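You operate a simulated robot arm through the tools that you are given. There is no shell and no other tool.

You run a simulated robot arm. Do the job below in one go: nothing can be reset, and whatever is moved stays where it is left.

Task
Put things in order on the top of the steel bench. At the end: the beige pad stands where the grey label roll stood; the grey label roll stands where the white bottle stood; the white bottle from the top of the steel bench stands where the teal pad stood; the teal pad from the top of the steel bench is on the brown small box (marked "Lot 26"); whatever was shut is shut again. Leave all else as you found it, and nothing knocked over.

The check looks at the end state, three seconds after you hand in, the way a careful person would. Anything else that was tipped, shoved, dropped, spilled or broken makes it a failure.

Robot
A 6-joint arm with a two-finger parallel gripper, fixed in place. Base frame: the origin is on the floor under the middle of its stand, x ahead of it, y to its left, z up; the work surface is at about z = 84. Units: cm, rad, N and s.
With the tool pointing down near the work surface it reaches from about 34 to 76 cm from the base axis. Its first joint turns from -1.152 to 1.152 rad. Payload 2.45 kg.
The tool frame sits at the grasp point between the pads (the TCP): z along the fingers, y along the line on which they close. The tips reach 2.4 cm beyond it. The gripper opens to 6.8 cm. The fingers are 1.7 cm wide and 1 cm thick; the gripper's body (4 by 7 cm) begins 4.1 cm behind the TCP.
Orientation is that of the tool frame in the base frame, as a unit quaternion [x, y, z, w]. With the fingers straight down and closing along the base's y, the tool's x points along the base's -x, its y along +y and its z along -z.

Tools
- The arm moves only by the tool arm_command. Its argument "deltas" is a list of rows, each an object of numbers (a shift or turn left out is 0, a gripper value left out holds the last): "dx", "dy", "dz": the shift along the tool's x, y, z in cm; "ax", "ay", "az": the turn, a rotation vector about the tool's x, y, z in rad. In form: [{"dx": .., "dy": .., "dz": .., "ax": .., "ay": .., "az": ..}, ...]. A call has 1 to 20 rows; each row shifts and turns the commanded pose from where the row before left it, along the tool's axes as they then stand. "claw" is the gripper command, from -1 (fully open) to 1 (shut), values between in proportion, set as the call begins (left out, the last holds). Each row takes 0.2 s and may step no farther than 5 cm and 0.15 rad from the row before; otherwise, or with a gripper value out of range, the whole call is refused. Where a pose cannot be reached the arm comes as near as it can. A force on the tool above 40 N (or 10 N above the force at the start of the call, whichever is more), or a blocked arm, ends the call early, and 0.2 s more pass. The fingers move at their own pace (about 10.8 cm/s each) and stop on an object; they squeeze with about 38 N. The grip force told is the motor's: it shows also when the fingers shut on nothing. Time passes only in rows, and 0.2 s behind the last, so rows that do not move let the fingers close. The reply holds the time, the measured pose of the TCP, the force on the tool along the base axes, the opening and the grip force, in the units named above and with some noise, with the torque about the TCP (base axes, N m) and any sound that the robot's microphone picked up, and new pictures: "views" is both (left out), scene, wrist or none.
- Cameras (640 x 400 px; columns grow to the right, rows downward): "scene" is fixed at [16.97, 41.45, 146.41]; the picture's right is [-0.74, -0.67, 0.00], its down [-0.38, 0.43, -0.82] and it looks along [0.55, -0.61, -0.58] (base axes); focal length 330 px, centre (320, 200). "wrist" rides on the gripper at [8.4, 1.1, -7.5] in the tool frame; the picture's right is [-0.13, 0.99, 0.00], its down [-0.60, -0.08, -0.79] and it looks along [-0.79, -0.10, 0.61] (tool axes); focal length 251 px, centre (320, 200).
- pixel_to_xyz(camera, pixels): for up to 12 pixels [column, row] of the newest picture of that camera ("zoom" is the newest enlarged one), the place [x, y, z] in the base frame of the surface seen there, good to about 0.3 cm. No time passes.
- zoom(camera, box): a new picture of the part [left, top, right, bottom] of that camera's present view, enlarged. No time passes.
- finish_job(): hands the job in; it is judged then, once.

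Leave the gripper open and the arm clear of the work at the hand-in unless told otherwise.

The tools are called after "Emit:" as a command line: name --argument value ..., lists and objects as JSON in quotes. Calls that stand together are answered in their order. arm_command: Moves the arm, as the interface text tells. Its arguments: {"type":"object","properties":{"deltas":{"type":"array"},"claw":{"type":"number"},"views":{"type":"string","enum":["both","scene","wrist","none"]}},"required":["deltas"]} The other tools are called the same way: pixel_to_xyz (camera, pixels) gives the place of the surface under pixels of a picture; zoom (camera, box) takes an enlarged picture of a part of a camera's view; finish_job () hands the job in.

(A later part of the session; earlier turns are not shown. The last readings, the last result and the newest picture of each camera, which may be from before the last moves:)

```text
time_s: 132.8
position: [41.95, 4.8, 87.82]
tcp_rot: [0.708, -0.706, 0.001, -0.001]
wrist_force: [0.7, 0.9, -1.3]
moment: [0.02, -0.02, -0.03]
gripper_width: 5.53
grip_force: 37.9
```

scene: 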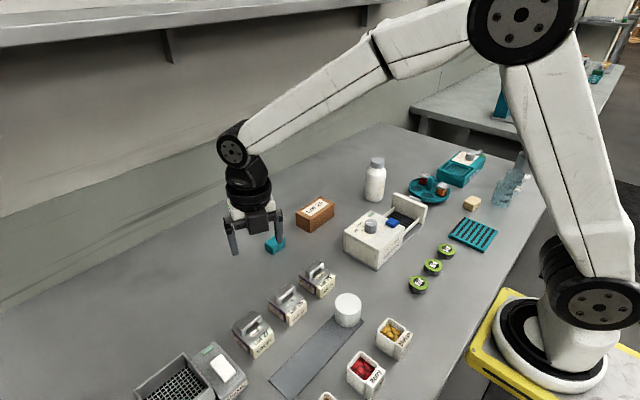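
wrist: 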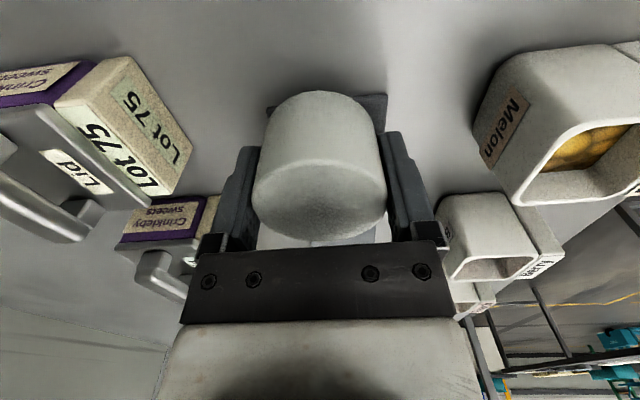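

This time the cylinder rises with the gripper (weight ≈ 1.3 N, strip end now visible below it). I lift further, slowly, and look beneath it.

Emit:
arm_command --deltas '[{"dz": -0.5}, {"dz": -0.5}]' --views "both"

Emit:
zoom --camera "scene" --box '[310, 260, 410, 340]'

Emit:
zoom --camera "wrist" --box '[220, 50, 420, 220]'

```text
time_s: 133.4
position: [41.95, 4.66, 88.85]
tcp_rot: [0.707, -0.707, 0.001, -0.001]
wrist_force: [0.4, 0.5, -1.9]
moment: [-0.03, -0.03, 0.01]
gripper_width: 5.5
grip_force: 37.8
```

scene: 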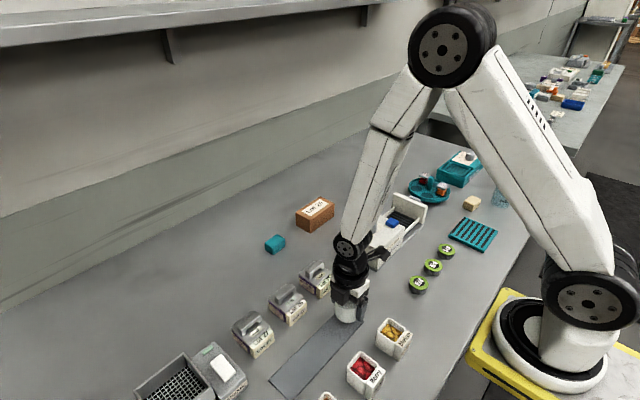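
wrist: 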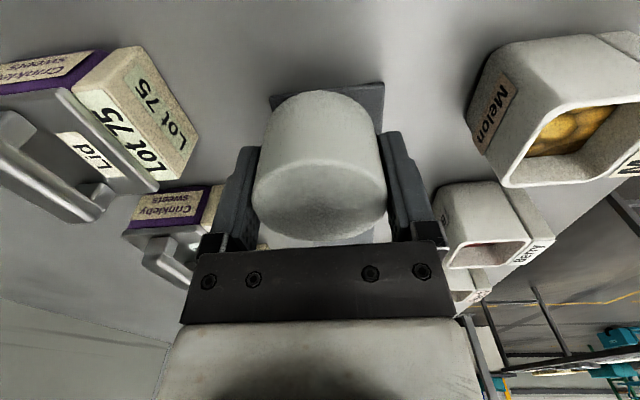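

```text
5.00 times, centred on (360, 300) of scene
```

zoom: 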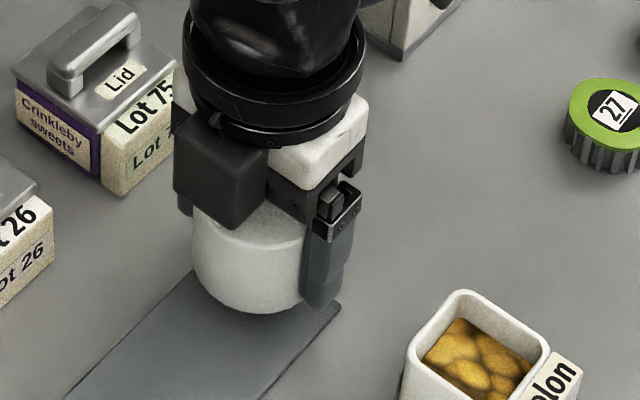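

```text
2.35 times, centred on (320, 135) of wrist
```

zoom: 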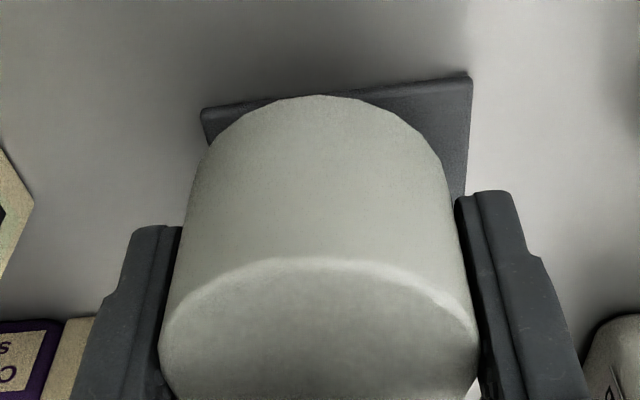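

It lifts freely, and nothing seems to remain on the strip. I lift a further 6 cm to see the strip fully.

Emit:
arm_command --deltas '[{"dz": -2}, {"dz": -2}, {"dz": -2}, {"dz": -2}, {}]' --views "both"

Emit:
zoom --camera "scene" --box '[290, 240, 410, 340]'

Emit:
zoom --camera "wrist" --box '[220, 0, 420, 130]'

```text
time_s: 134.6
position: [41.95, 4.6, 97.02]
tcp_rot: [0.707, -0.707, 0.0, 0.001]
wrist_force: [-0.8, -0.5, -1.4]
moment: [0.01, -0.02, 0.01]
gripper_width: 5.51
grip_force: 38.4
```

scene: 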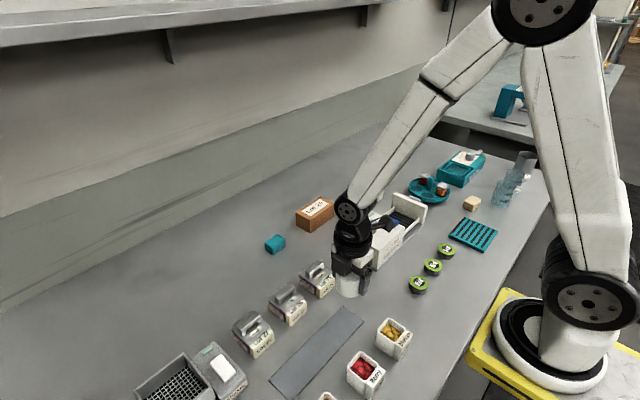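
wrist: 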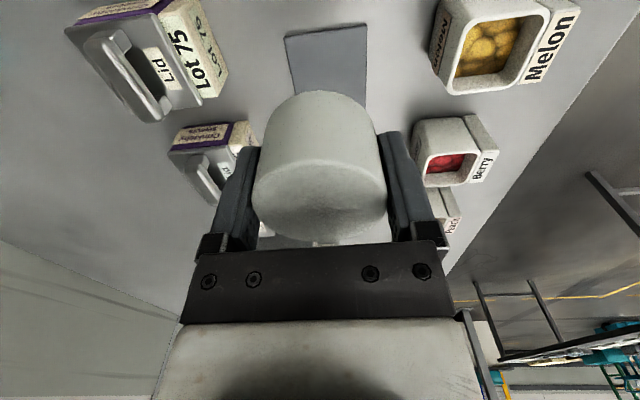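

```text
4.00 times, centred on (350, 290) of scene
```

zoom: 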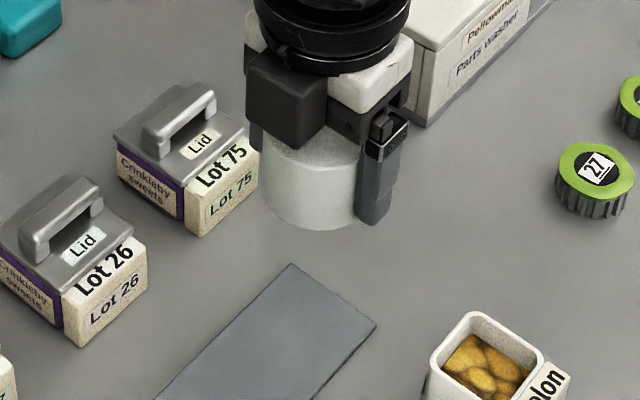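

```text
3.08 times, centred on (320, 65) of wrist
```

zoom: 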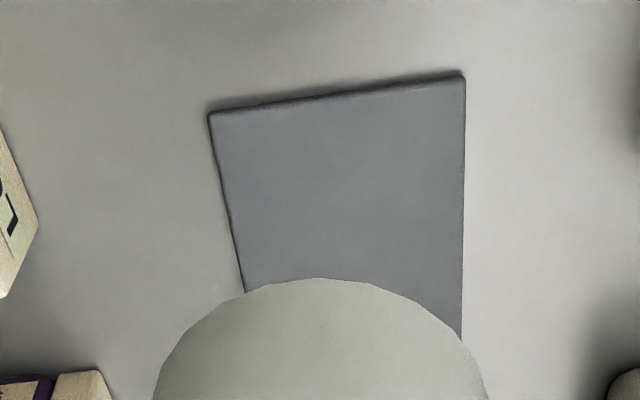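

The cylinder is a free, light object (about 0.14 kg), and the strip under it is bare. It might be the roll itself (the first lift simply slipped). To be sure, I want to see its underside: I'll carry it up and to the right, then tilt it towards the scene camera.

Emit:
arm_command --deltas '[{"dz": -4}, {"dz": -4}, {"dz": -4}, {"dx": 4.8}, {"dx": 4.8}, {"dx": 4.8}, {"dx": 4.8}, {"dx": 4.8}, {"dx": 4.8, "dy": -1}, {"dx": 4, "dy": -2}, {}]' --views "none"

Emit:
arm_command --deltas '[{"ay": -0.14}, {"ay": -0.14}, {"ay": -0.14}, {"ay": -0.14}, {"ay": -0.14}, {"ay": -0.14}, {}]' --views "both"

```text
time_s: 137.0
position: [44.91, -28.15, 108.82]
tcp_rot: [0.708, -0.706, 0.0, -0.001]
wrist_force: [-0.2, 0.3, -1.2]
moment: [0.01, -0.01, -0.04]
gripper_width: 5.49
grip_force: 37.8
```

```text
time_s: 138.6
position: [44.97, -28.06, 108.91]
tcp_rot: [0.647, -0.644, -0.288, -0.289]
wrist_force: [0.0, 0.3, -0.1]
moment: [0.02, 0.0, -0.04]
gripper_width: 5.49
grip_force: 38.4
```

scene: 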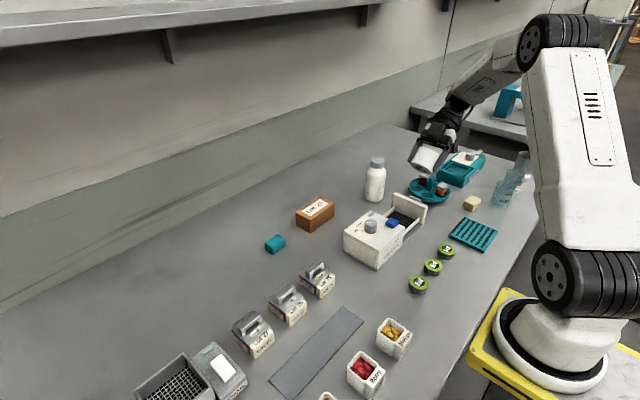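
wrist: 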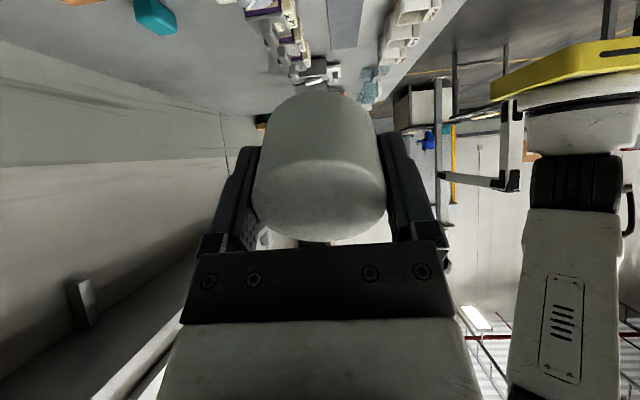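

Emit:
zoom --camera "scene" --box '[390, 120, 470, 190]'

```text
5.71 times, centred on (430, 155) of scene
```

zoom: 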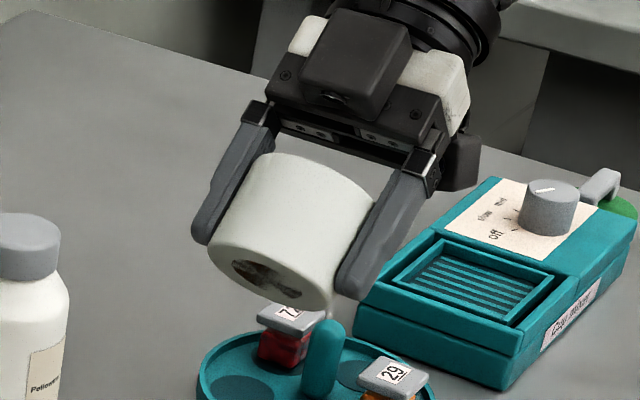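

The underside has a hollow with something inside. I tilt further for a clearer look.

Emit:
arm_command --deltas '[{"ay": -0.14}, {"ay": -0.14}, {"ay": -0.1}, {}]' --views "scene"

Emit:
zoom --camera "scene" --box '[400, 135, 460, 185]'

```text
time_s: 139.6
position: [45.03, -28.22, 108.9]
tcp_rot: [0.58, -0.578, -0.405, -0.406]
wrist_force: [-0.3, -0.4, -0.2]
moment: [0.0, -0.01, -0.03]
gripper_width: 5.53
grip_force: 37.9
```

scene: 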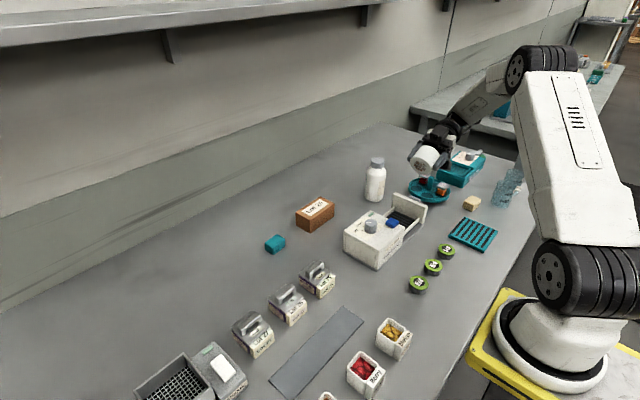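

```text
8.00 times, centred on (430, 160) of scene
```

zoom: 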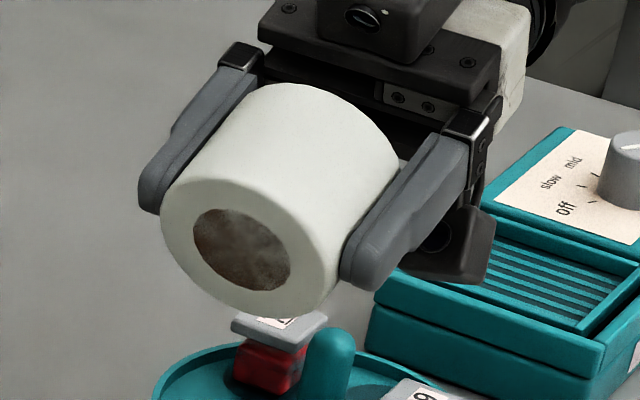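

The end face shows a brown disc, either a core or a cavity. I tilt a bit more so that the camera looks straight into it.

Emit:
arm_command --deltas '[{"ay": -0.14}, {"ay": -0.14}, {"ay": -0.14}, {"ay": -0.1}, {}]' --views "scene"

Emit:
zoom --camera "scene" --box '[405, 135, 445, 180]'

```text
time_s: 140.8
position: [41.5, -15.2, 102.16]
tcp_rot: [-0.457, 0.46, 0.536, 0.54]
wrist_force: [0.7, -0.2, -0.5]
moment: [-0.01, 0.01, 0.0]
gripper_width: 5.53
grip_force: 37.6
out of reach, approached as far as the arm can: row 1, 2, 3, 4
```

scene: 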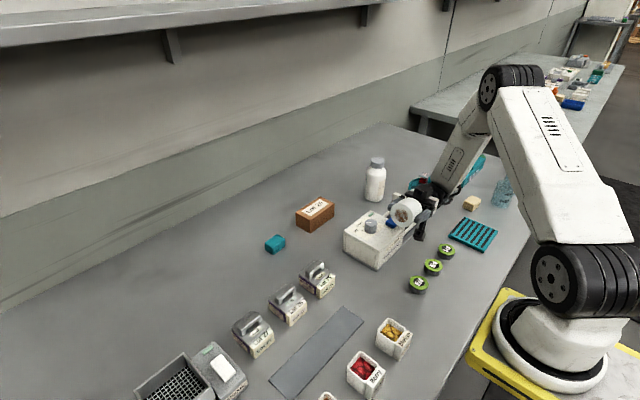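

```text
8.89 times, centred on (425, 158) of scene
```

zoom: 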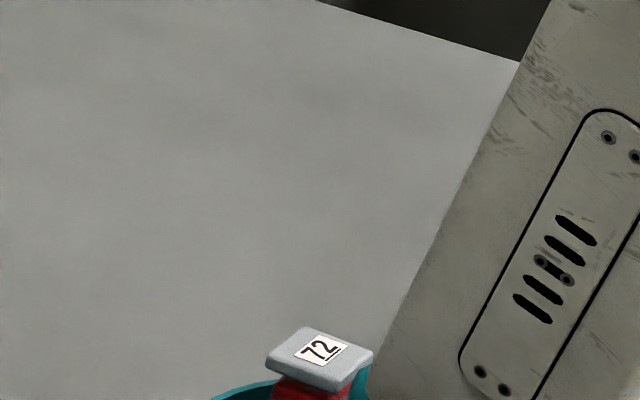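

The arm drifted near the washer because that pose is out of reach. I look now with a zoom at (407,212), then back off immediately.

Emit:
zoom --camera "scene" --box '[380, 185, 440, 235]'

```text
8.00 times, centred on (410, 210) of scene
```

zoom: 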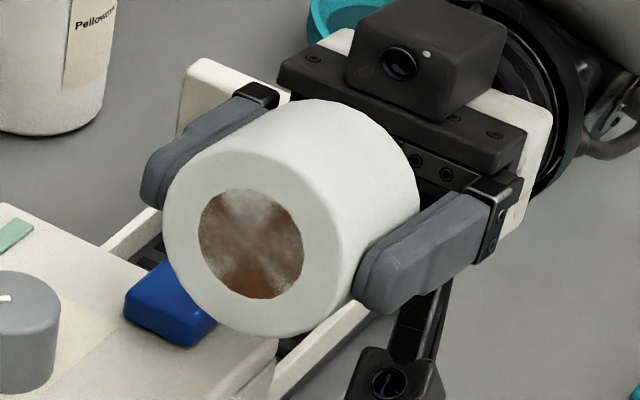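

The end face shows a brown cardboard-like core inside a pale ring, so this is a roll with a core: the label roll. I undo the tilt step by step the same way.

Emit:
arm_command --deltas '[{"ay": 0.1}, {"ay": 0.14}, {"ay": 0.14}, {"ay": 0.14}, {}]' --views "scene"

```text
time_s: 142.0
position: [41.51, -15.12, 102.06]
tcp_rot: [0.581, -0.579, -0.405, -0.404]
wrist_force: [0.3, 0.2, -0.5]
moment: [-0.03, 0.01, -0.01]
gripper_width: 5.5
grip_force: 38.3
```

scene: 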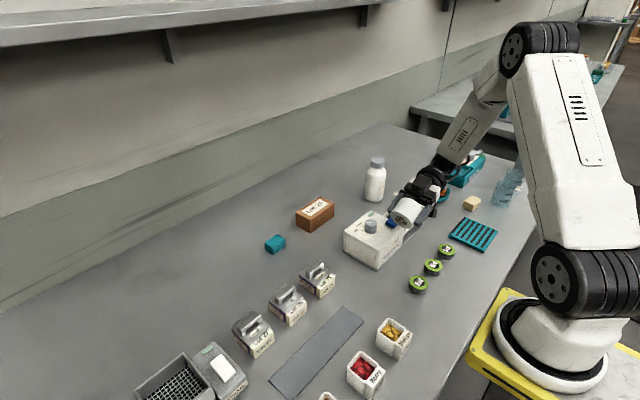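

The commanded pose now sits at (41.5, -15.1, 102). I raise straight up first, then bring the tool upright.

Emit:
arm_command --deltas '[{"dx": -3.76, "dz": -1.37}, {"dx": -3.76, "dz": -1.37}, {"ay": 0.15}, {"ay": 0.15}, {"ay": 0.15}, {"ay": 0.15}, {"ay": 0.15}, {"ay": 0.15}, {"ay": 0.15}, {"ay": 0.15}, {"ay": 0.02}, {}]' --views "both"

```text
time_s: 144.6
position: [41.54, -15.27, 110.23]
tcp_rot: [0.707, -0.707, 0.0, -0.001]
wrist_force: [-0.2, 0.1, -1.4]
moment: [0.02, 0.01, 0.0]
gripper_width: 5.5
grip_force: 37.9
```

scene: 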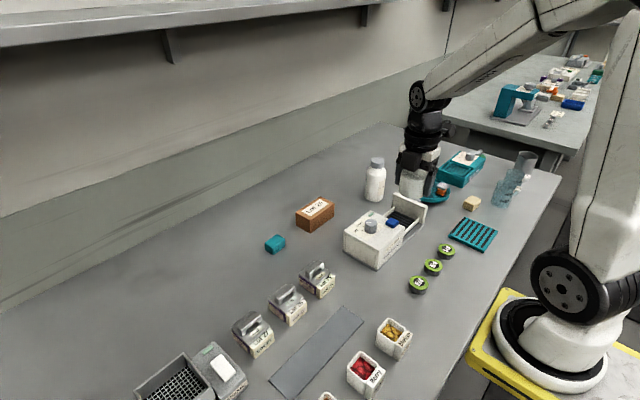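
wrist: 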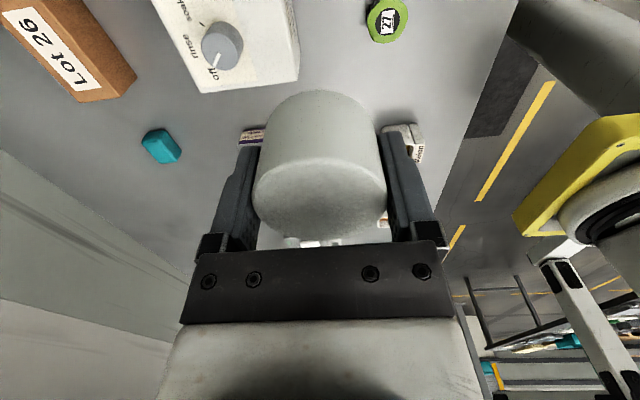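

The tool is upright again with the roll held. Since the places it must go are still occupied, I set it back exactly where it stood on the strip for now (41.92, 4.6), and do the chain in order: teal pad, bottle, roll, beige pad.

Emit:
arm_command --deltas '[{"dx": -4.9, "dy": -0.1}, {"dx": -4.9, "dy": -0.1}, {"dx": -4.9, "dy": -0.1}, {"dx": -4.9, "dy": -0.08}, {"dx": -0.27}, {"dz": 4.5}, {"dz": 4.5}, {"dz": 4.5}, {"dz": 4.5}, {}]' --views "both"

```text
time_s: 146.8
position: [41.89, 4.65, 91.98]
tcp_rot: [0.707, -0.707, 0.001, -0.002]
wrist_force: [0.4, 1.5, -1.3]
moment: [0.02, 0.01, -0.04]
gripper_width: 5.49
grip_force: 38.4
```

scene: 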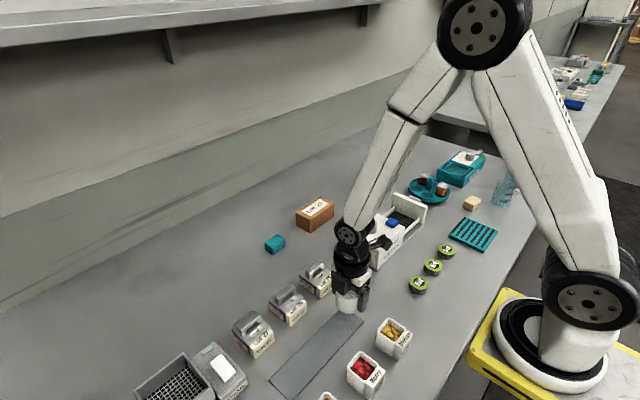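
wrist: 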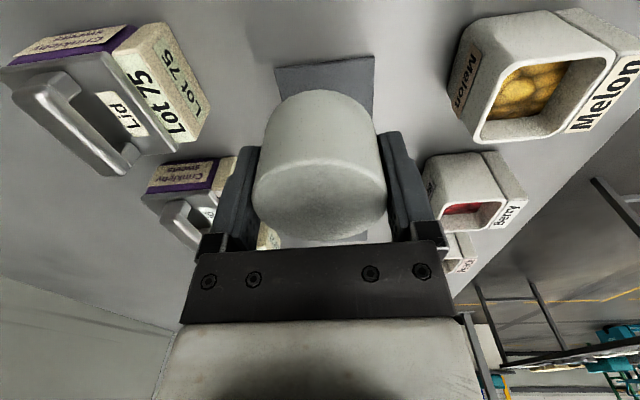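

Over the spot. I lower the last 4.6 cm gently.

Emit:
arm_command --deltas '[{"dz": 2}, {"dz": 1.5}, {"dz": 0.6}, {"dz": 0.3}, {"dz": 0.2}, {}]' --views "wrist"

```text
time_s: 148.2
position: [41.89, 4.64, 87.56]
tcp_rot: [0.708, -0.706, 0.001, 0.0]
wrist_force: [-0.2, 0.2, -1.0]
moment: [0.01, 0.01, -0.02]
gripper_width: 5.49
grip_force: 38.3
```

wrist: 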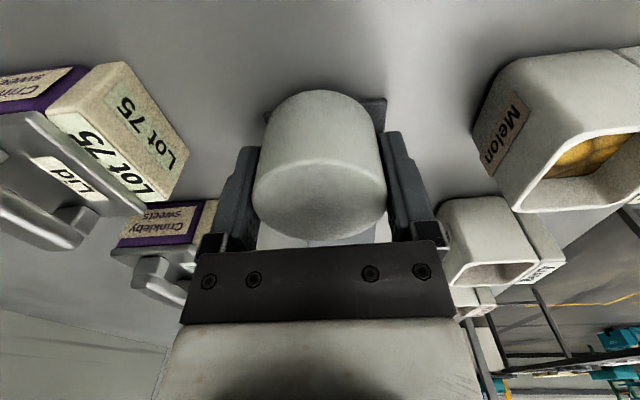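

Still ~1 N of weight on the tool; 0.2 cm more to touch down.

Emit:
arm_command --deltas '[{"dz": 0.15}, {"dz": 0.1}, {}]' --views "none"

```text
time_s: 149.0
position: [41.85, 4.82, 87.33]
tcp_rot: [0.708, -0.706, 0.001, -0.001]
wrist_force: [-1.9, -2.4, 6.7]
moment: [-0.03, 0.02, 0.01]
gripper_width: 5.52
grip_force: 38.2
```

Touchdown (6.7 N). I release and rise.

Emit:
arm_command --deltas '[{}, {}, {"dz": -2}, {"dz": -4}, {"dz": -4}, {"dz": -4}, {}]' --claw -1 --views "both"

Emit:
zoom --camera "scene" --box '[310, 260, 410, 340]'

Emit:
pixel_to_xyz --camera "scene" --pixels '[[349, 302], [349, 310], [349, 294], [340, 302], [357, 302]]'

```text
time_s: 150.6
position: [41.83, 4.53, 101.39]
tcp_rot: [0.708, -0.706, 0.001, -0.001]
wrist_force: [0.3, 0.4, 0.5]
moment: [-0.02, 0.02, -0.04]
gripper_width: 6.78
grip_force: 0.0
```

scene: 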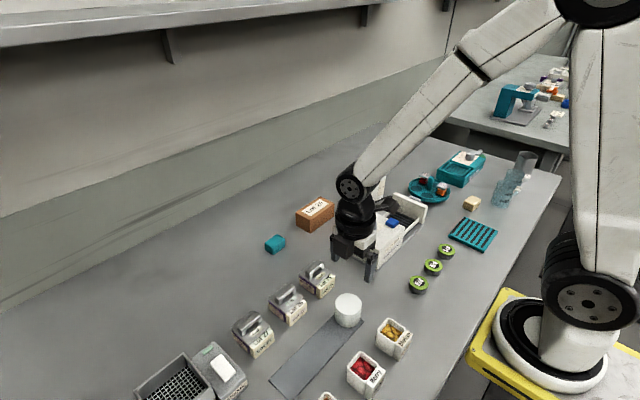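
wrist: 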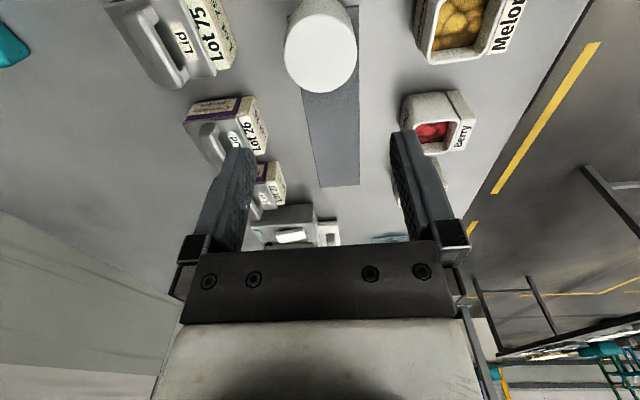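

```text
5.00 times, centred on (360, 300) of scene
```

zoom: 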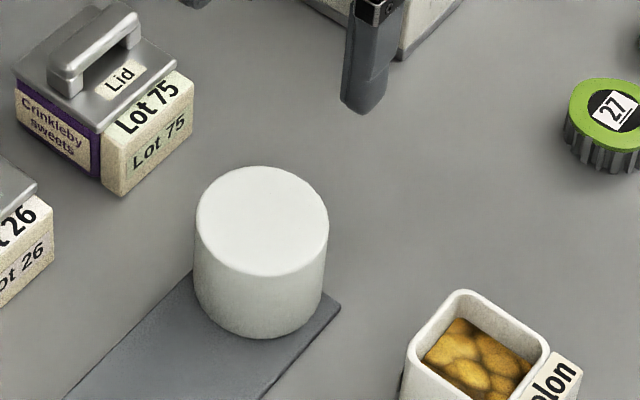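

```text
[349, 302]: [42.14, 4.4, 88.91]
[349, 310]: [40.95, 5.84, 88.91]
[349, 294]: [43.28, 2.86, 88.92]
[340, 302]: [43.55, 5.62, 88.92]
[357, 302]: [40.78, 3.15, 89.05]
```

The roll is back in its place (offset about 1 mm). Now the teal pad: I turn the gripper to face +x and go closer to measure it.

Emit:
arm_command --deltas '[{"dz": -3}, {"az": 0.15}, {"az": 0.15}, {"az": 0.15}, {"az": 0.15}, {"az": 0.15}, {"az": 0.15}, {"az": 0.15}, {"az": 0.15}, {"az": 0.15}, {"az": 0.15}, {"az": 0.071}, {"dx": -4.5, "dy": -1}, {"dx": -4.5, "dy": -1}, {"dx": -4.5, "dy": -1}, {"dx": -3.5, "dy": -1}, {}]' --views "wrist"

Emit:
zoom --camera "wrist" --box '[220, 0, 420, 140]'

Emit:
zoom --camera "scene" --box '[255, 185, 345, 260]'

```text
time_s: 154.2
position: [58.93, 0.66, 104.31]
tcp_rot: [-0.002, 1.0, 0.001, 0.0]
wrist_force: [0.4, -0.4, -0.2]
moment: [0.0, 0.03, 0.01]
gripper_width: 6.81
grip_force: 0.0
```

wrist: 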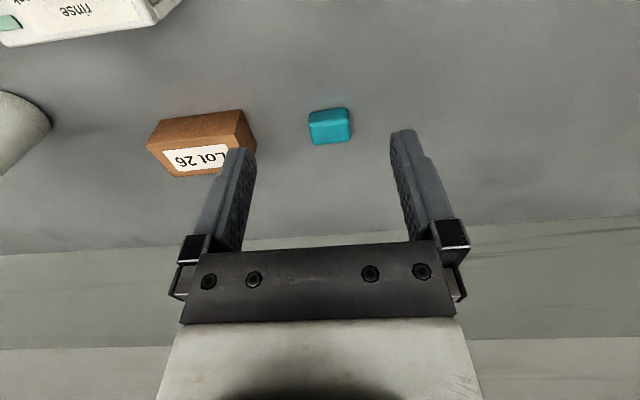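

```text
2.86 times, centred on (320, 70) of wrist
```

zoom: 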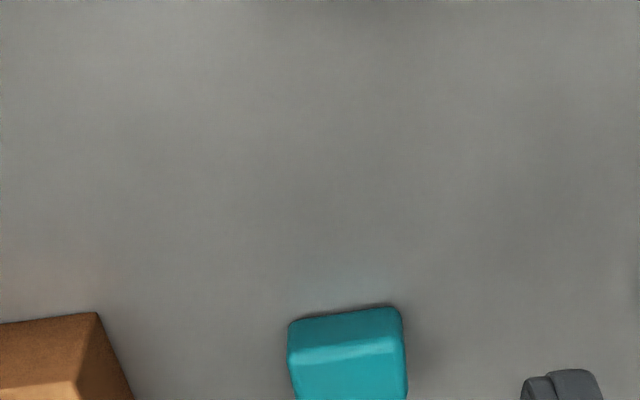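

```text
5.33 times, centred on (300, 222) of scene
```

zoom: 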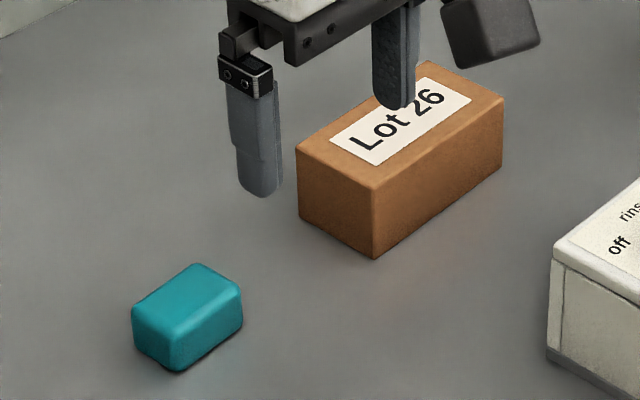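

Emit:
pixel_to_xyz --camera "zoom" --pixels '[[190, 300], [145, 315], [197, 272], [232, 290], [172, 335], [178, 365], [136, 345], [241, 318], [210, 345], [155, 350]]'

Emit:
pixel_to_xyz --camera "zoom" --pixels '[[303, 150], [372, 186], [496, 99], [428, 68], [400, 125], [374, 254], [300, 215], [500, 165], [340, 190], [440, 180]]'

Emit:
pixel_to_xyz --camera "wrist" --pixels '[[330, 128], [312, 120], [348, 116], [315, 140], [350, 136], [330, 112], [330, 142], [310, 112], [348, 108]]'

```text
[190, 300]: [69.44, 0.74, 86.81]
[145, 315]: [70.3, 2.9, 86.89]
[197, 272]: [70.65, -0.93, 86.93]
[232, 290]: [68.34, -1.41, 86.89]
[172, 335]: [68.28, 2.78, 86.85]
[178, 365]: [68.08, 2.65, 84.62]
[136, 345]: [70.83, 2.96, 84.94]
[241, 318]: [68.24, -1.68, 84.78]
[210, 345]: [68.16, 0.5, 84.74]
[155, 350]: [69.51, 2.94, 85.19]
```

```text
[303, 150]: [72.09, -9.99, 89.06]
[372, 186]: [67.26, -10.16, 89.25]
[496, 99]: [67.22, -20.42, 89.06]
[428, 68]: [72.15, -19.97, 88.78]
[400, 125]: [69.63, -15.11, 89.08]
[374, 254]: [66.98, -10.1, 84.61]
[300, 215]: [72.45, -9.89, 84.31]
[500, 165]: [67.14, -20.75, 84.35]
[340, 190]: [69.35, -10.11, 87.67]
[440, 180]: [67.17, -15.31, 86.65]
```

```text
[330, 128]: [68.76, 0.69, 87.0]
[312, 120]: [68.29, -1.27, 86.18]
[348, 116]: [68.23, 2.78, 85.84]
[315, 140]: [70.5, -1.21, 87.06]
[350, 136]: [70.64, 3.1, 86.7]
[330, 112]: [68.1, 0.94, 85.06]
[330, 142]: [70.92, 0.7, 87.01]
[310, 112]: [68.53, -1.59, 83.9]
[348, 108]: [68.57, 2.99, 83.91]
```

Teal pad: x 68.1–71.0, y -1.7–3.1, top z 87 (centre (69.5, 0.7)). Brown box: centre (69.7, -15.2), top z 89.1. I move over the pad and descend to z ≈ 94 for a check.

Emit:
arm_command --deltas '[{"dx": -4}, {"dx": -4}, {"dx": -2.57, "dy": 0.04}, {"dz": 4}, {"dz": 4}, {"dz": 2.3}, {}]' --views "wrist"

Emit:
pixel_to_xyz --camera "wrist" --pixels '[[320, 60], [300, 60], [340, 60], [280, 60], [360, 60], [320, 30], [320, 90]]'

```text
time_s: 155.8
position: [69.46, 0.77, 94.22]
tcp_rot: [-0.001, 1.0, 0.001, 0.001]
wrist_force: [0.9, -0.3, 0.0]
moment: [-0.01, 0.0, -0.02]
gripper_width: 6.8
grip_force: 0.1
```

wrist: 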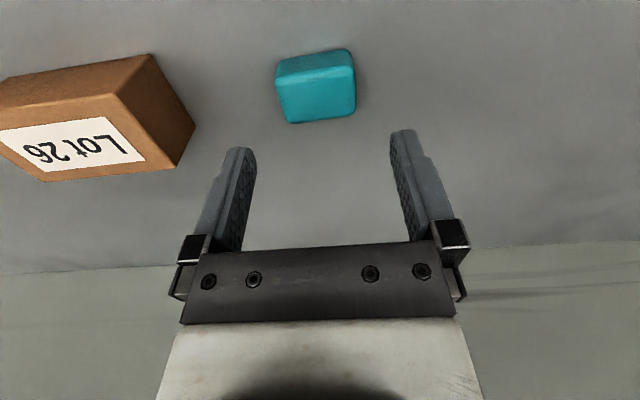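

```text
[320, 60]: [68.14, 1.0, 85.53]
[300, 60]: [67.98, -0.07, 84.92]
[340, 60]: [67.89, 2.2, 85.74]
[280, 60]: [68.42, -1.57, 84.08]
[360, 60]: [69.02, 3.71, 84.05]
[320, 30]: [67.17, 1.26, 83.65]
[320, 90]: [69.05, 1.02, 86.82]
```

Pad is centred between the fingers. I descend to z ≈ 86.9, grip, and lift slightly, checking for a slip.

Emit:
arm_command --deltas '[{"dz": 3}, {"dz": 2.5}, {"dz": 1.2}, {"dz": 0.6}, {}]' --views "none"

Emit:
arm_command --deltas '[{}, {}, {}, {"dz": -0.5}, {"dz": -0.5}]' --claw 1 --views "both"

```text
time_s: 157.0
position: [69.55, 0.75, 86.71]
tcp_rot: [-0.002, 1.0, 0.0, 0.001]
wrist_force: [-0.8, -0.8, -0.8]
moment: [0.01, -0.01, 0.0]
gripper_width: 6.77
grip_force: 0.1
```

```text
time_s: 158.2
position: [69.54, 0.78, 87.73]
tcp_rot: [-0.002, 1.0, -0.001, 0.001]
wrist_force: [0.3, 0.1, -0.3]
moment: [-0.01, 0.0, -0.02]
gripper_width: 4.87
grip_force: 37.5
```

scene: 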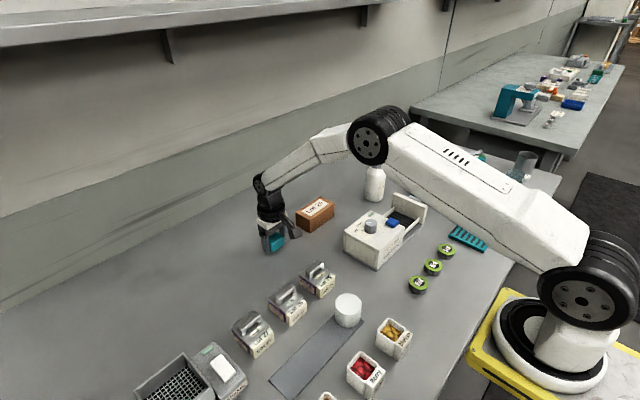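
wrist: 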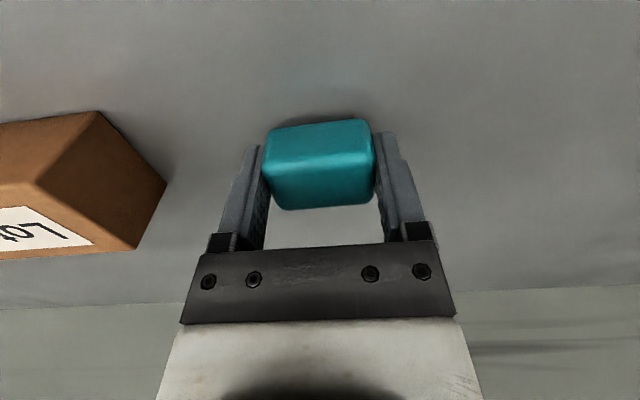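

The pad appears to be in the grip (4.87 cm). I lift to z ≈ 98 and check.

Emit:
arm_command --deltas '[{"dz": -2}, {"dz": -4}, {"dz": -4}, {}]' --views "both"

```text
time_s: 159.2
position: [69.38, 0.69, 97.84]
tcp_rot: [-0.002, 1.0, -0.001, 0.0]
wrist_force: [1.0, -0.3, -0.6]
moment: [0.0, -0.02, 0.0]
gripper_width: 4.88
grip_force: 37.9
```

scene: 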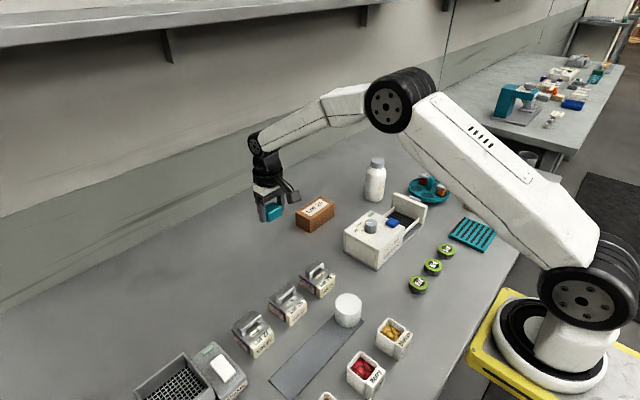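
wrist: 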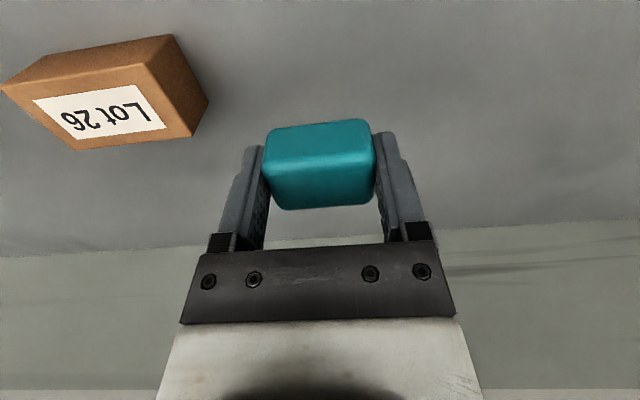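

Pad held. I move over the brown box (y = -15.2).

Emit:
arm_command --deltas '[{"dy": -4, "dz": -0.5}, {"dy": -4, "dz": -0.5}, {"dy": -4}, {"dy": -3.95, "dx": -0.2}, {"dz": 3}, {}]' --views "both"

Emit:
zoom --camera "scene" --box '[270, 170, 360, 245]'

```text
time_s: 160.6
position: [69.69, -15.36, 95.73]
tcp_rot: [-0.002, 1.0, 0.0, 0.001]
wrist_force: [0.2, 0.8, 0.0]
moment: [-0.03, -0.01, -0.02]
gripper_width: 4.9
grip_force: 38.2
```

scene: 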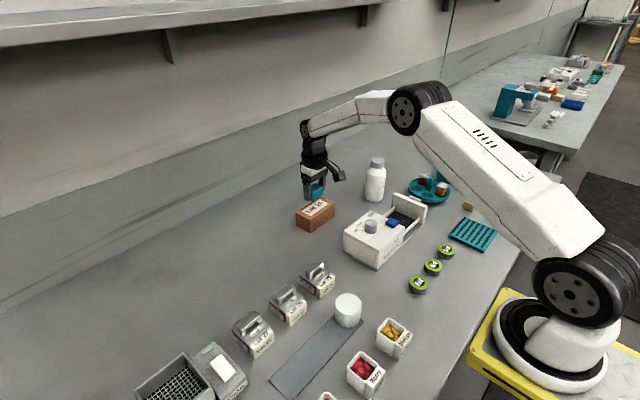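
wrist: 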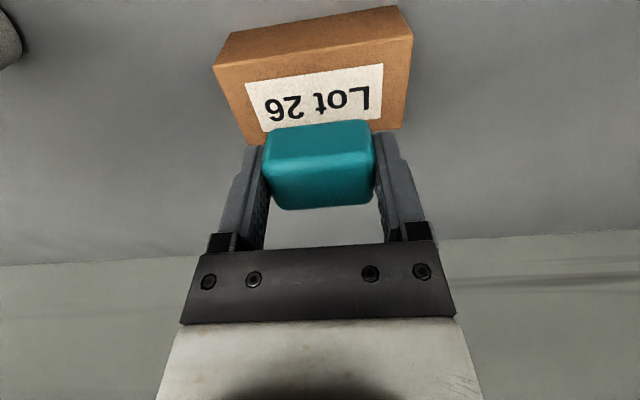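

```text
5.33 times, centred on (315, 208) of scene
```

zoom: 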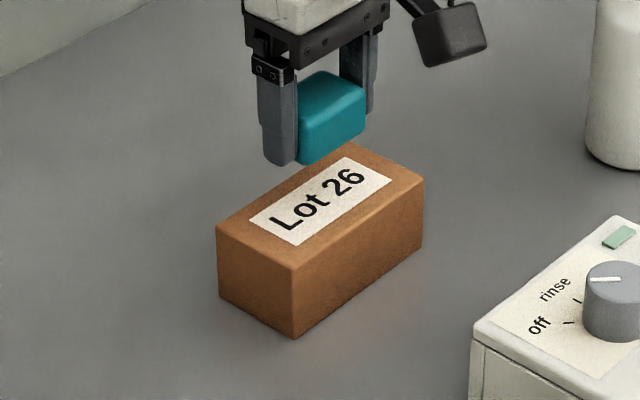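

Pad is over the box. I lower slowly to contact.

Emit:
arm_command --deltas '[{"dz": 2}, {"dz": 1.2}, {"dz": 0.4}, {"dz": 0.2}, {}]' --views "wrist"

```text
time_s: 161.8
position: [69.83, -15.17, 92.01]
tcp_rot: [-0.001, 1.0, 0.0, 0.001]
wrist_force: [0.1, -0.7, -0.2]
moment: [0.01, -0.01, 0.03]
gripper_width: 4.88
grip_force: 37.8
```

wrist: 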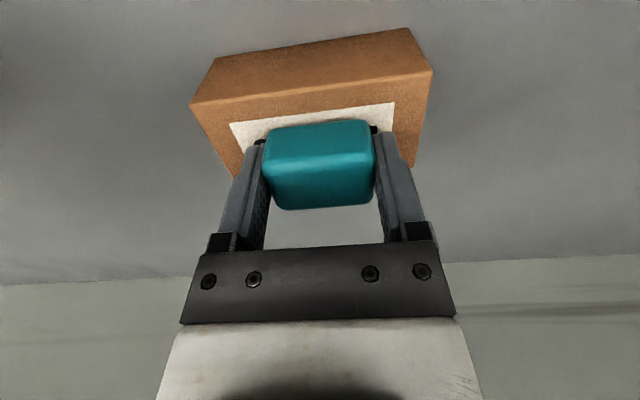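

No contact yet. I lower another 0.25 cm in tiny steps.

Emit:
arm_command --deltas '[{"dz": 0.1}, {"dz": 0.1}, {}]' --views "none"

```text
time_s: 162.6
position: [69.74, -15.2, 91.7]
tcp_rot: [-0.001, 1.0, 0.0, 0.001]
wrist_force: [0.0, 0.7, 1.1]
moment: [0.01, -0.01, 0.01]
gripper_width: 4.9
grip_force: 38.2
```

Emit:
arm_command --deltas '[{"dz": 0.08}, {}]' --views "scene"

Emit:
zoom --camera "scene" --box '[270, 170, 360, 245]'

```text
time_s: 163.2
position: [69.7, -15.24, 91.72]
tcp_rot: [-0.003, 1.0, 0.0, 0.002]
wrist_force: [-1.7, 0.5, 8.7]
moment: [0.02, 0.09, 0.01]
gripper_width: 4.87
grip_force: 37.7
```

scene: 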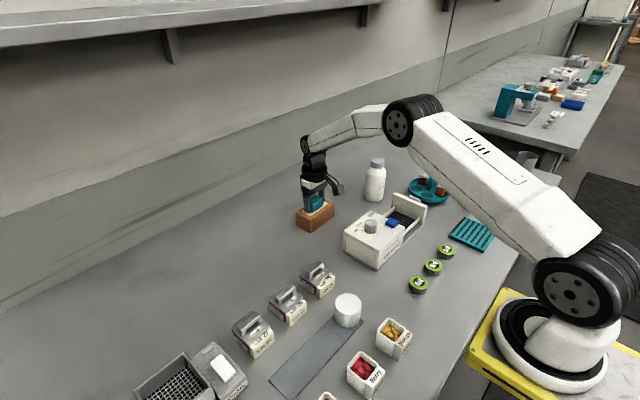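

```text
5.33 times, centred on (315, 208) of scene
```

zoom: 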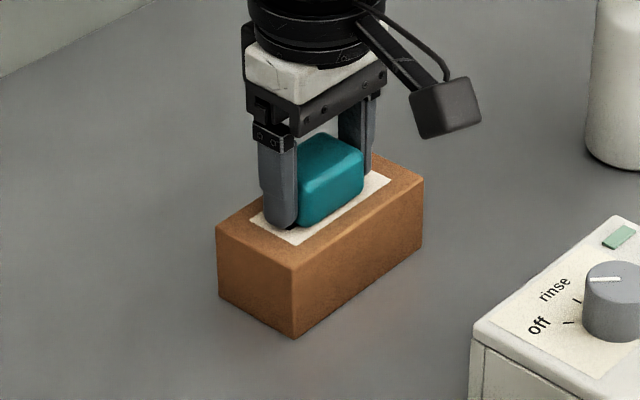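

The pad rests on the box (8.7 N contact). I release and rise straight up.

Emit:
arm_command --deltas '[{}, {}, {"dz": -1}, {"dz": -3}, {"dz": -4}, {"dz": -4}, {}]' --claw -1 --views "both"

Emit:
zoom --camera "scene" --box '[270, 170, 360, 245]'

```text
time_s: 164.8
position: [69.69, -15.17, 103.61]
tcp_rot: [-0.001, 1.0, 0.0, 0.0]
wrist_force: [-1.0, -0.3, -0.8]
moment: [0.01, -0.01, 0.01]
gripper_width: 6.82
grip_force: 0.2
```

scene: 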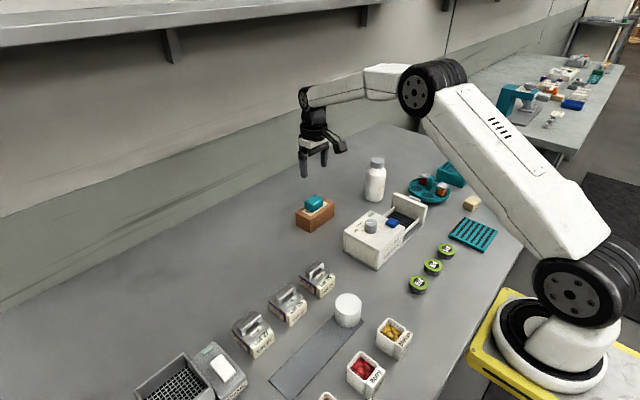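
wrist: 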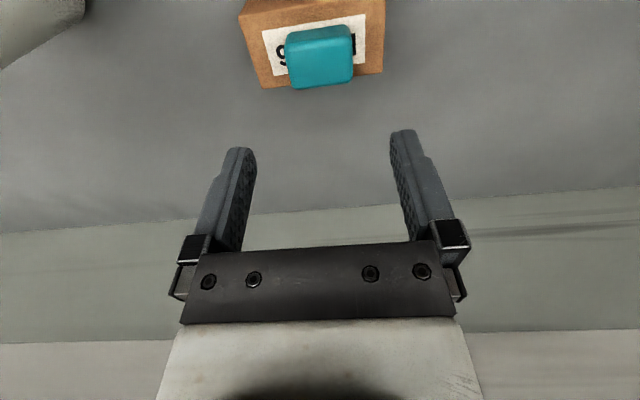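

```text
5.33 times, centred on (315, 208) of scene
```

zoom: 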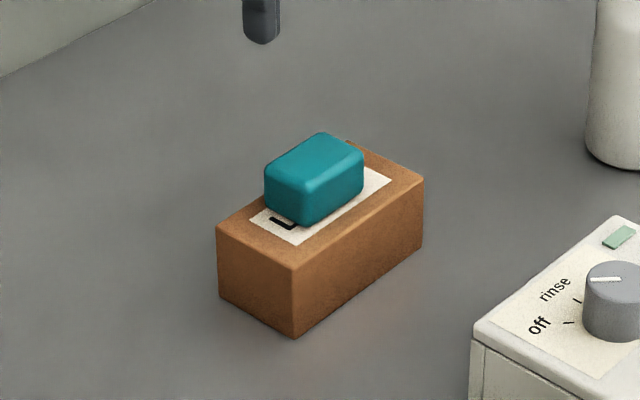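

The teal pad is on the brown box. Now the bottle: I measure its size and place.

Emit:
zoom --camera "scene" --box '[355, 150, 400, 205]'

Emit:
pixel_to_xyz --camera "zoom" --pixels '[[320, 78], [282, 78], [362, 78], [320, 120], [320, 150], [310, 190], [300, 260], [295, 340], [240, 300], [350, 300], [295, 370], [260, 130]]'

```text
7.27 times, centred on (378, 178) of scene
```

zoom: 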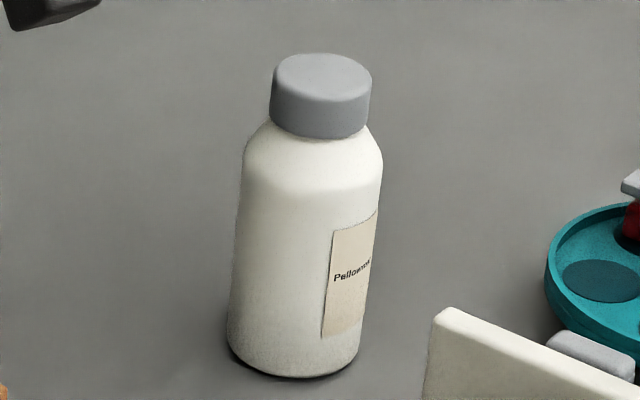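

```text
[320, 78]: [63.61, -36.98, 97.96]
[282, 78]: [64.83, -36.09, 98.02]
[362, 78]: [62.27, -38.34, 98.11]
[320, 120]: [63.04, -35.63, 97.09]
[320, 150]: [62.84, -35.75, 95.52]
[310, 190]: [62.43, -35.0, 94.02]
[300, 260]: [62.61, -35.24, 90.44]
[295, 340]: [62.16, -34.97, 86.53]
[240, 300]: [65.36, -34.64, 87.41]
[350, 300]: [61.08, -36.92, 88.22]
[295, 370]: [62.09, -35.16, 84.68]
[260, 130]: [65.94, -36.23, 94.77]
```

Bottle: cap top z≈98, cap ≈4.35 cm across, body ≈6 cm across; centre near (63.6, -37.2). I'll grip it by the cap. First I move to view it from above to refine the centre.

Emit:
arm_command --deltas '[{"dz": -4}, {"dz": -4}, {"dx": 3, "dy": -3.5}, {"dx": 3, "dy": -3.5}, {"dx": 3, "dy": -3.5}, {"dx": 3, "dy": -3.5}, {"dx": 1, "dy": -4}, {"dy": -3.8}, {}]' --views "wrist"

```text
time_s: 166.8
position: [56.78, -36.94, 111.43]
tcp_rot: [-0.001, 1.0, 0.0, 0.0]
wrist_force: [-0.2, 0.4, -0.3]
moment: [0.0, 0.0, 0.0]
gripper_width: 6.81
grip_force: 0.1
```

wrist: 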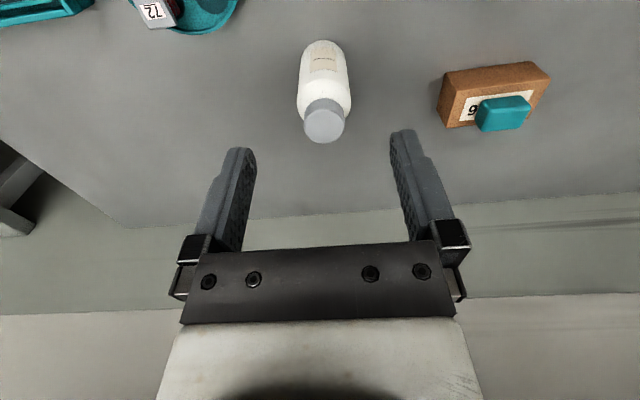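

Emit:
zoom --camera "wrist" --box '[270, 30, 380, 150]'

Emit:
pixel_to_xyz --camera "wrist" --pixels '[[324, 123], [306, 123], [342, 123], [324, 110], [324, 140], [310, 112], [338, 136], [324, 60], [305, 60], [342, 60], [324, 45], [324, 95]]'

```text
3.33 times, centred on (325, 90) of wrist
```

zoom: 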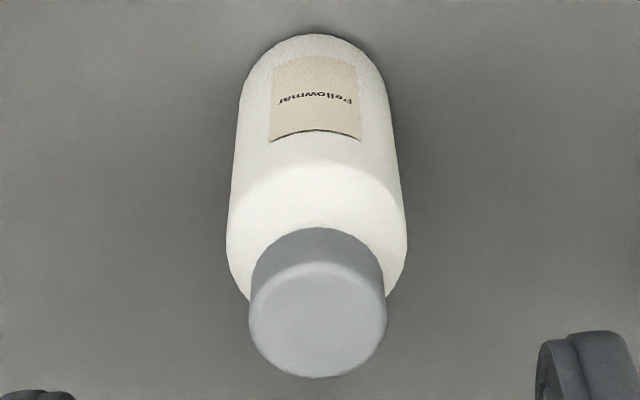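

```text
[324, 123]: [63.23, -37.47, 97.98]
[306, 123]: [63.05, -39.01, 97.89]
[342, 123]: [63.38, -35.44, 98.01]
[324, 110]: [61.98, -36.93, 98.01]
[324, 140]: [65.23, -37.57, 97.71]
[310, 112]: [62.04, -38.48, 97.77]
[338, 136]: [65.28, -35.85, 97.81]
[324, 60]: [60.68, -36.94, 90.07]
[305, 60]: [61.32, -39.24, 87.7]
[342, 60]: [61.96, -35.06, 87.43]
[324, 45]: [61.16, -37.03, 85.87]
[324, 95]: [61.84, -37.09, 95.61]
```

Cap centre ≈ (63.6, -37.2), top z 98. I move over it and descend to TCP z ≈ 101 first for an alignment check.

Emit:
arm_command --deltas '[{"dx": -3.4, "dy": -0.13}, {"dx": -3.42, "dy": -0.13}, {"dz": 4}, {"dz": 4}, {"dz": 2}, {}]' --views "both"

Emit:
pixel_to_xyz --camera "wrist" --pixels '[[320, 130], [300, 130], [340, 130], [320, 110], [320, 150], [320, 170], [280, 150], [360, 150]]'

Emit:
zoom --camera "scene" --box '[340, 110, 420, 210]'

```text
time_s: 168.2
position: [63.71, -37.2, 101.55]
tcp_rot: [-0.002, 1.0, -0.001, 0.0]
wrist_force: [-0.5, -0.4, -0.1]
moment: [0.01, 0.03, 0.01]
gripper_width: 6.81
grip_force: 0.1
```

scene: 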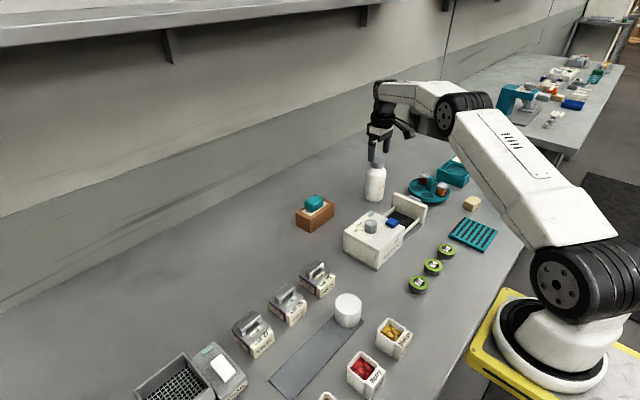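
wrist: 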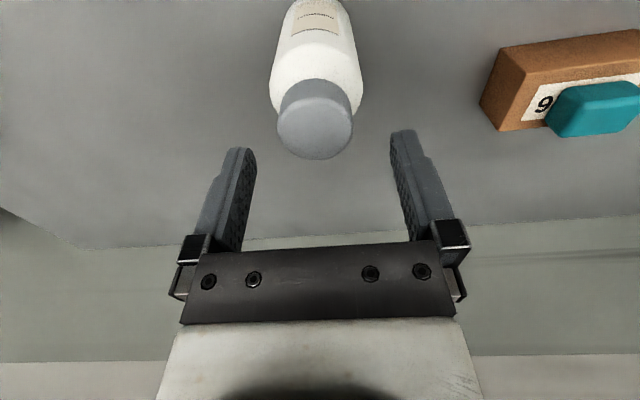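

```text
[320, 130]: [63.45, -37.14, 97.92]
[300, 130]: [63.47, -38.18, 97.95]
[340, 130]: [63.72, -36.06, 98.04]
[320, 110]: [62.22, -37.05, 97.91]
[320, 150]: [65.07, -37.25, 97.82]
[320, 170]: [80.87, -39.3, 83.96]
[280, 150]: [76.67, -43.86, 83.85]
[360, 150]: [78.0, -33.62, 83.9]
```

```text
4.00 times, centred on (380, 160) of scene
```

zoom: 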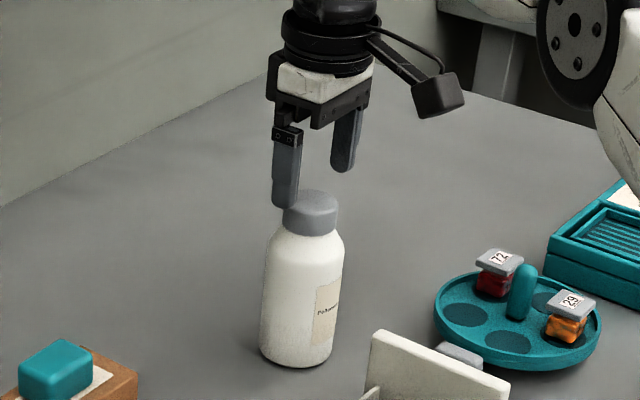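

Well centred. I descend to TCP z ≈ 98.4 (tips at 96, around the cap only) and close.

Emit:
arm_command --deltas '[{"dz": 1.5}, {"dz": 1.0}, {"dz": 0.6}, {}]' --views "none"

Emit:
arm_command --deltas '[{}, {}, {}]' --claw 1 --views "both"

Emit:
zoom --camera "scene" --box '[340, 110, 420, 210]'

```text
time_s: 169.2
position: [63.54, -37.2, 98.58]
tcp_rot: [-0.002, 1.0, 0.0, 0.001]
wrist_force: [0.0, -0.3, -0.5]
moment: [-0.03, 0.01, 0.01]
gripper_width: 6.8
grip_force: 0.1
```

```text
time_s: 170.0
position: [63.59, -37.26, 98.58]
tcp_rot: [-0.002, 1.0, 0.0, 0.001]
wrist_force: [-0.9, -1.5, 1.9]
moment: [-0.13, 0.01, -0.05]
gripper_width: 5.03
grip_force: 38.0
```

scene: 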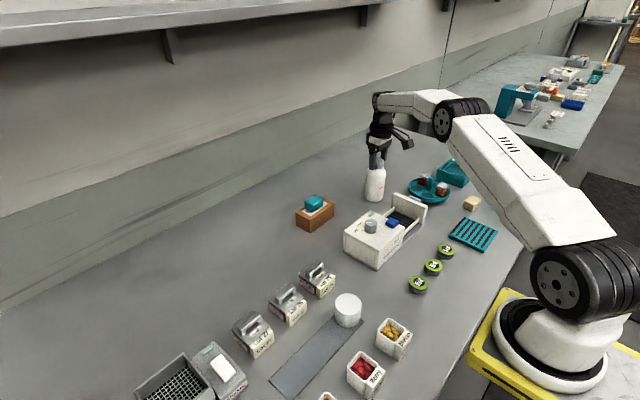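
wrist: 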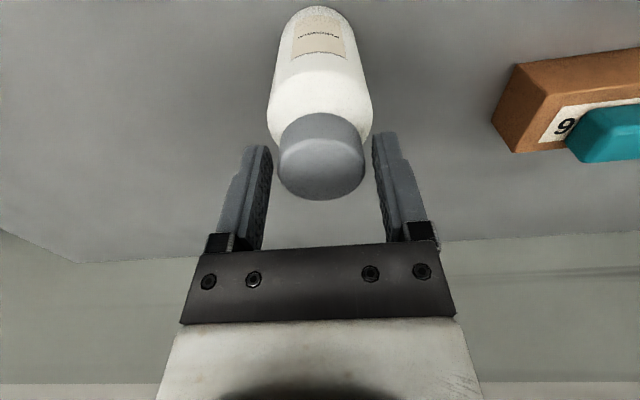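

```text
4.00 times, centred on (380, 160) of scene
```

zoom: 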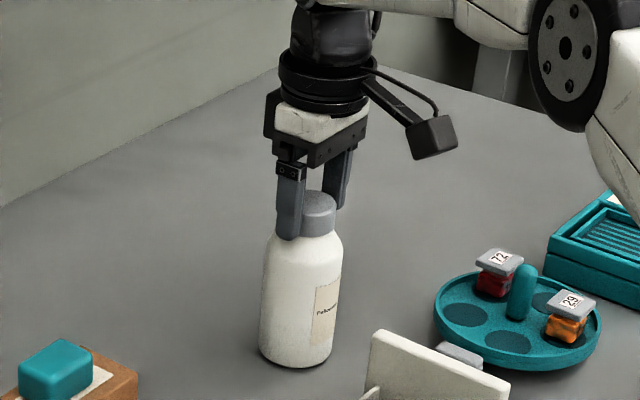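

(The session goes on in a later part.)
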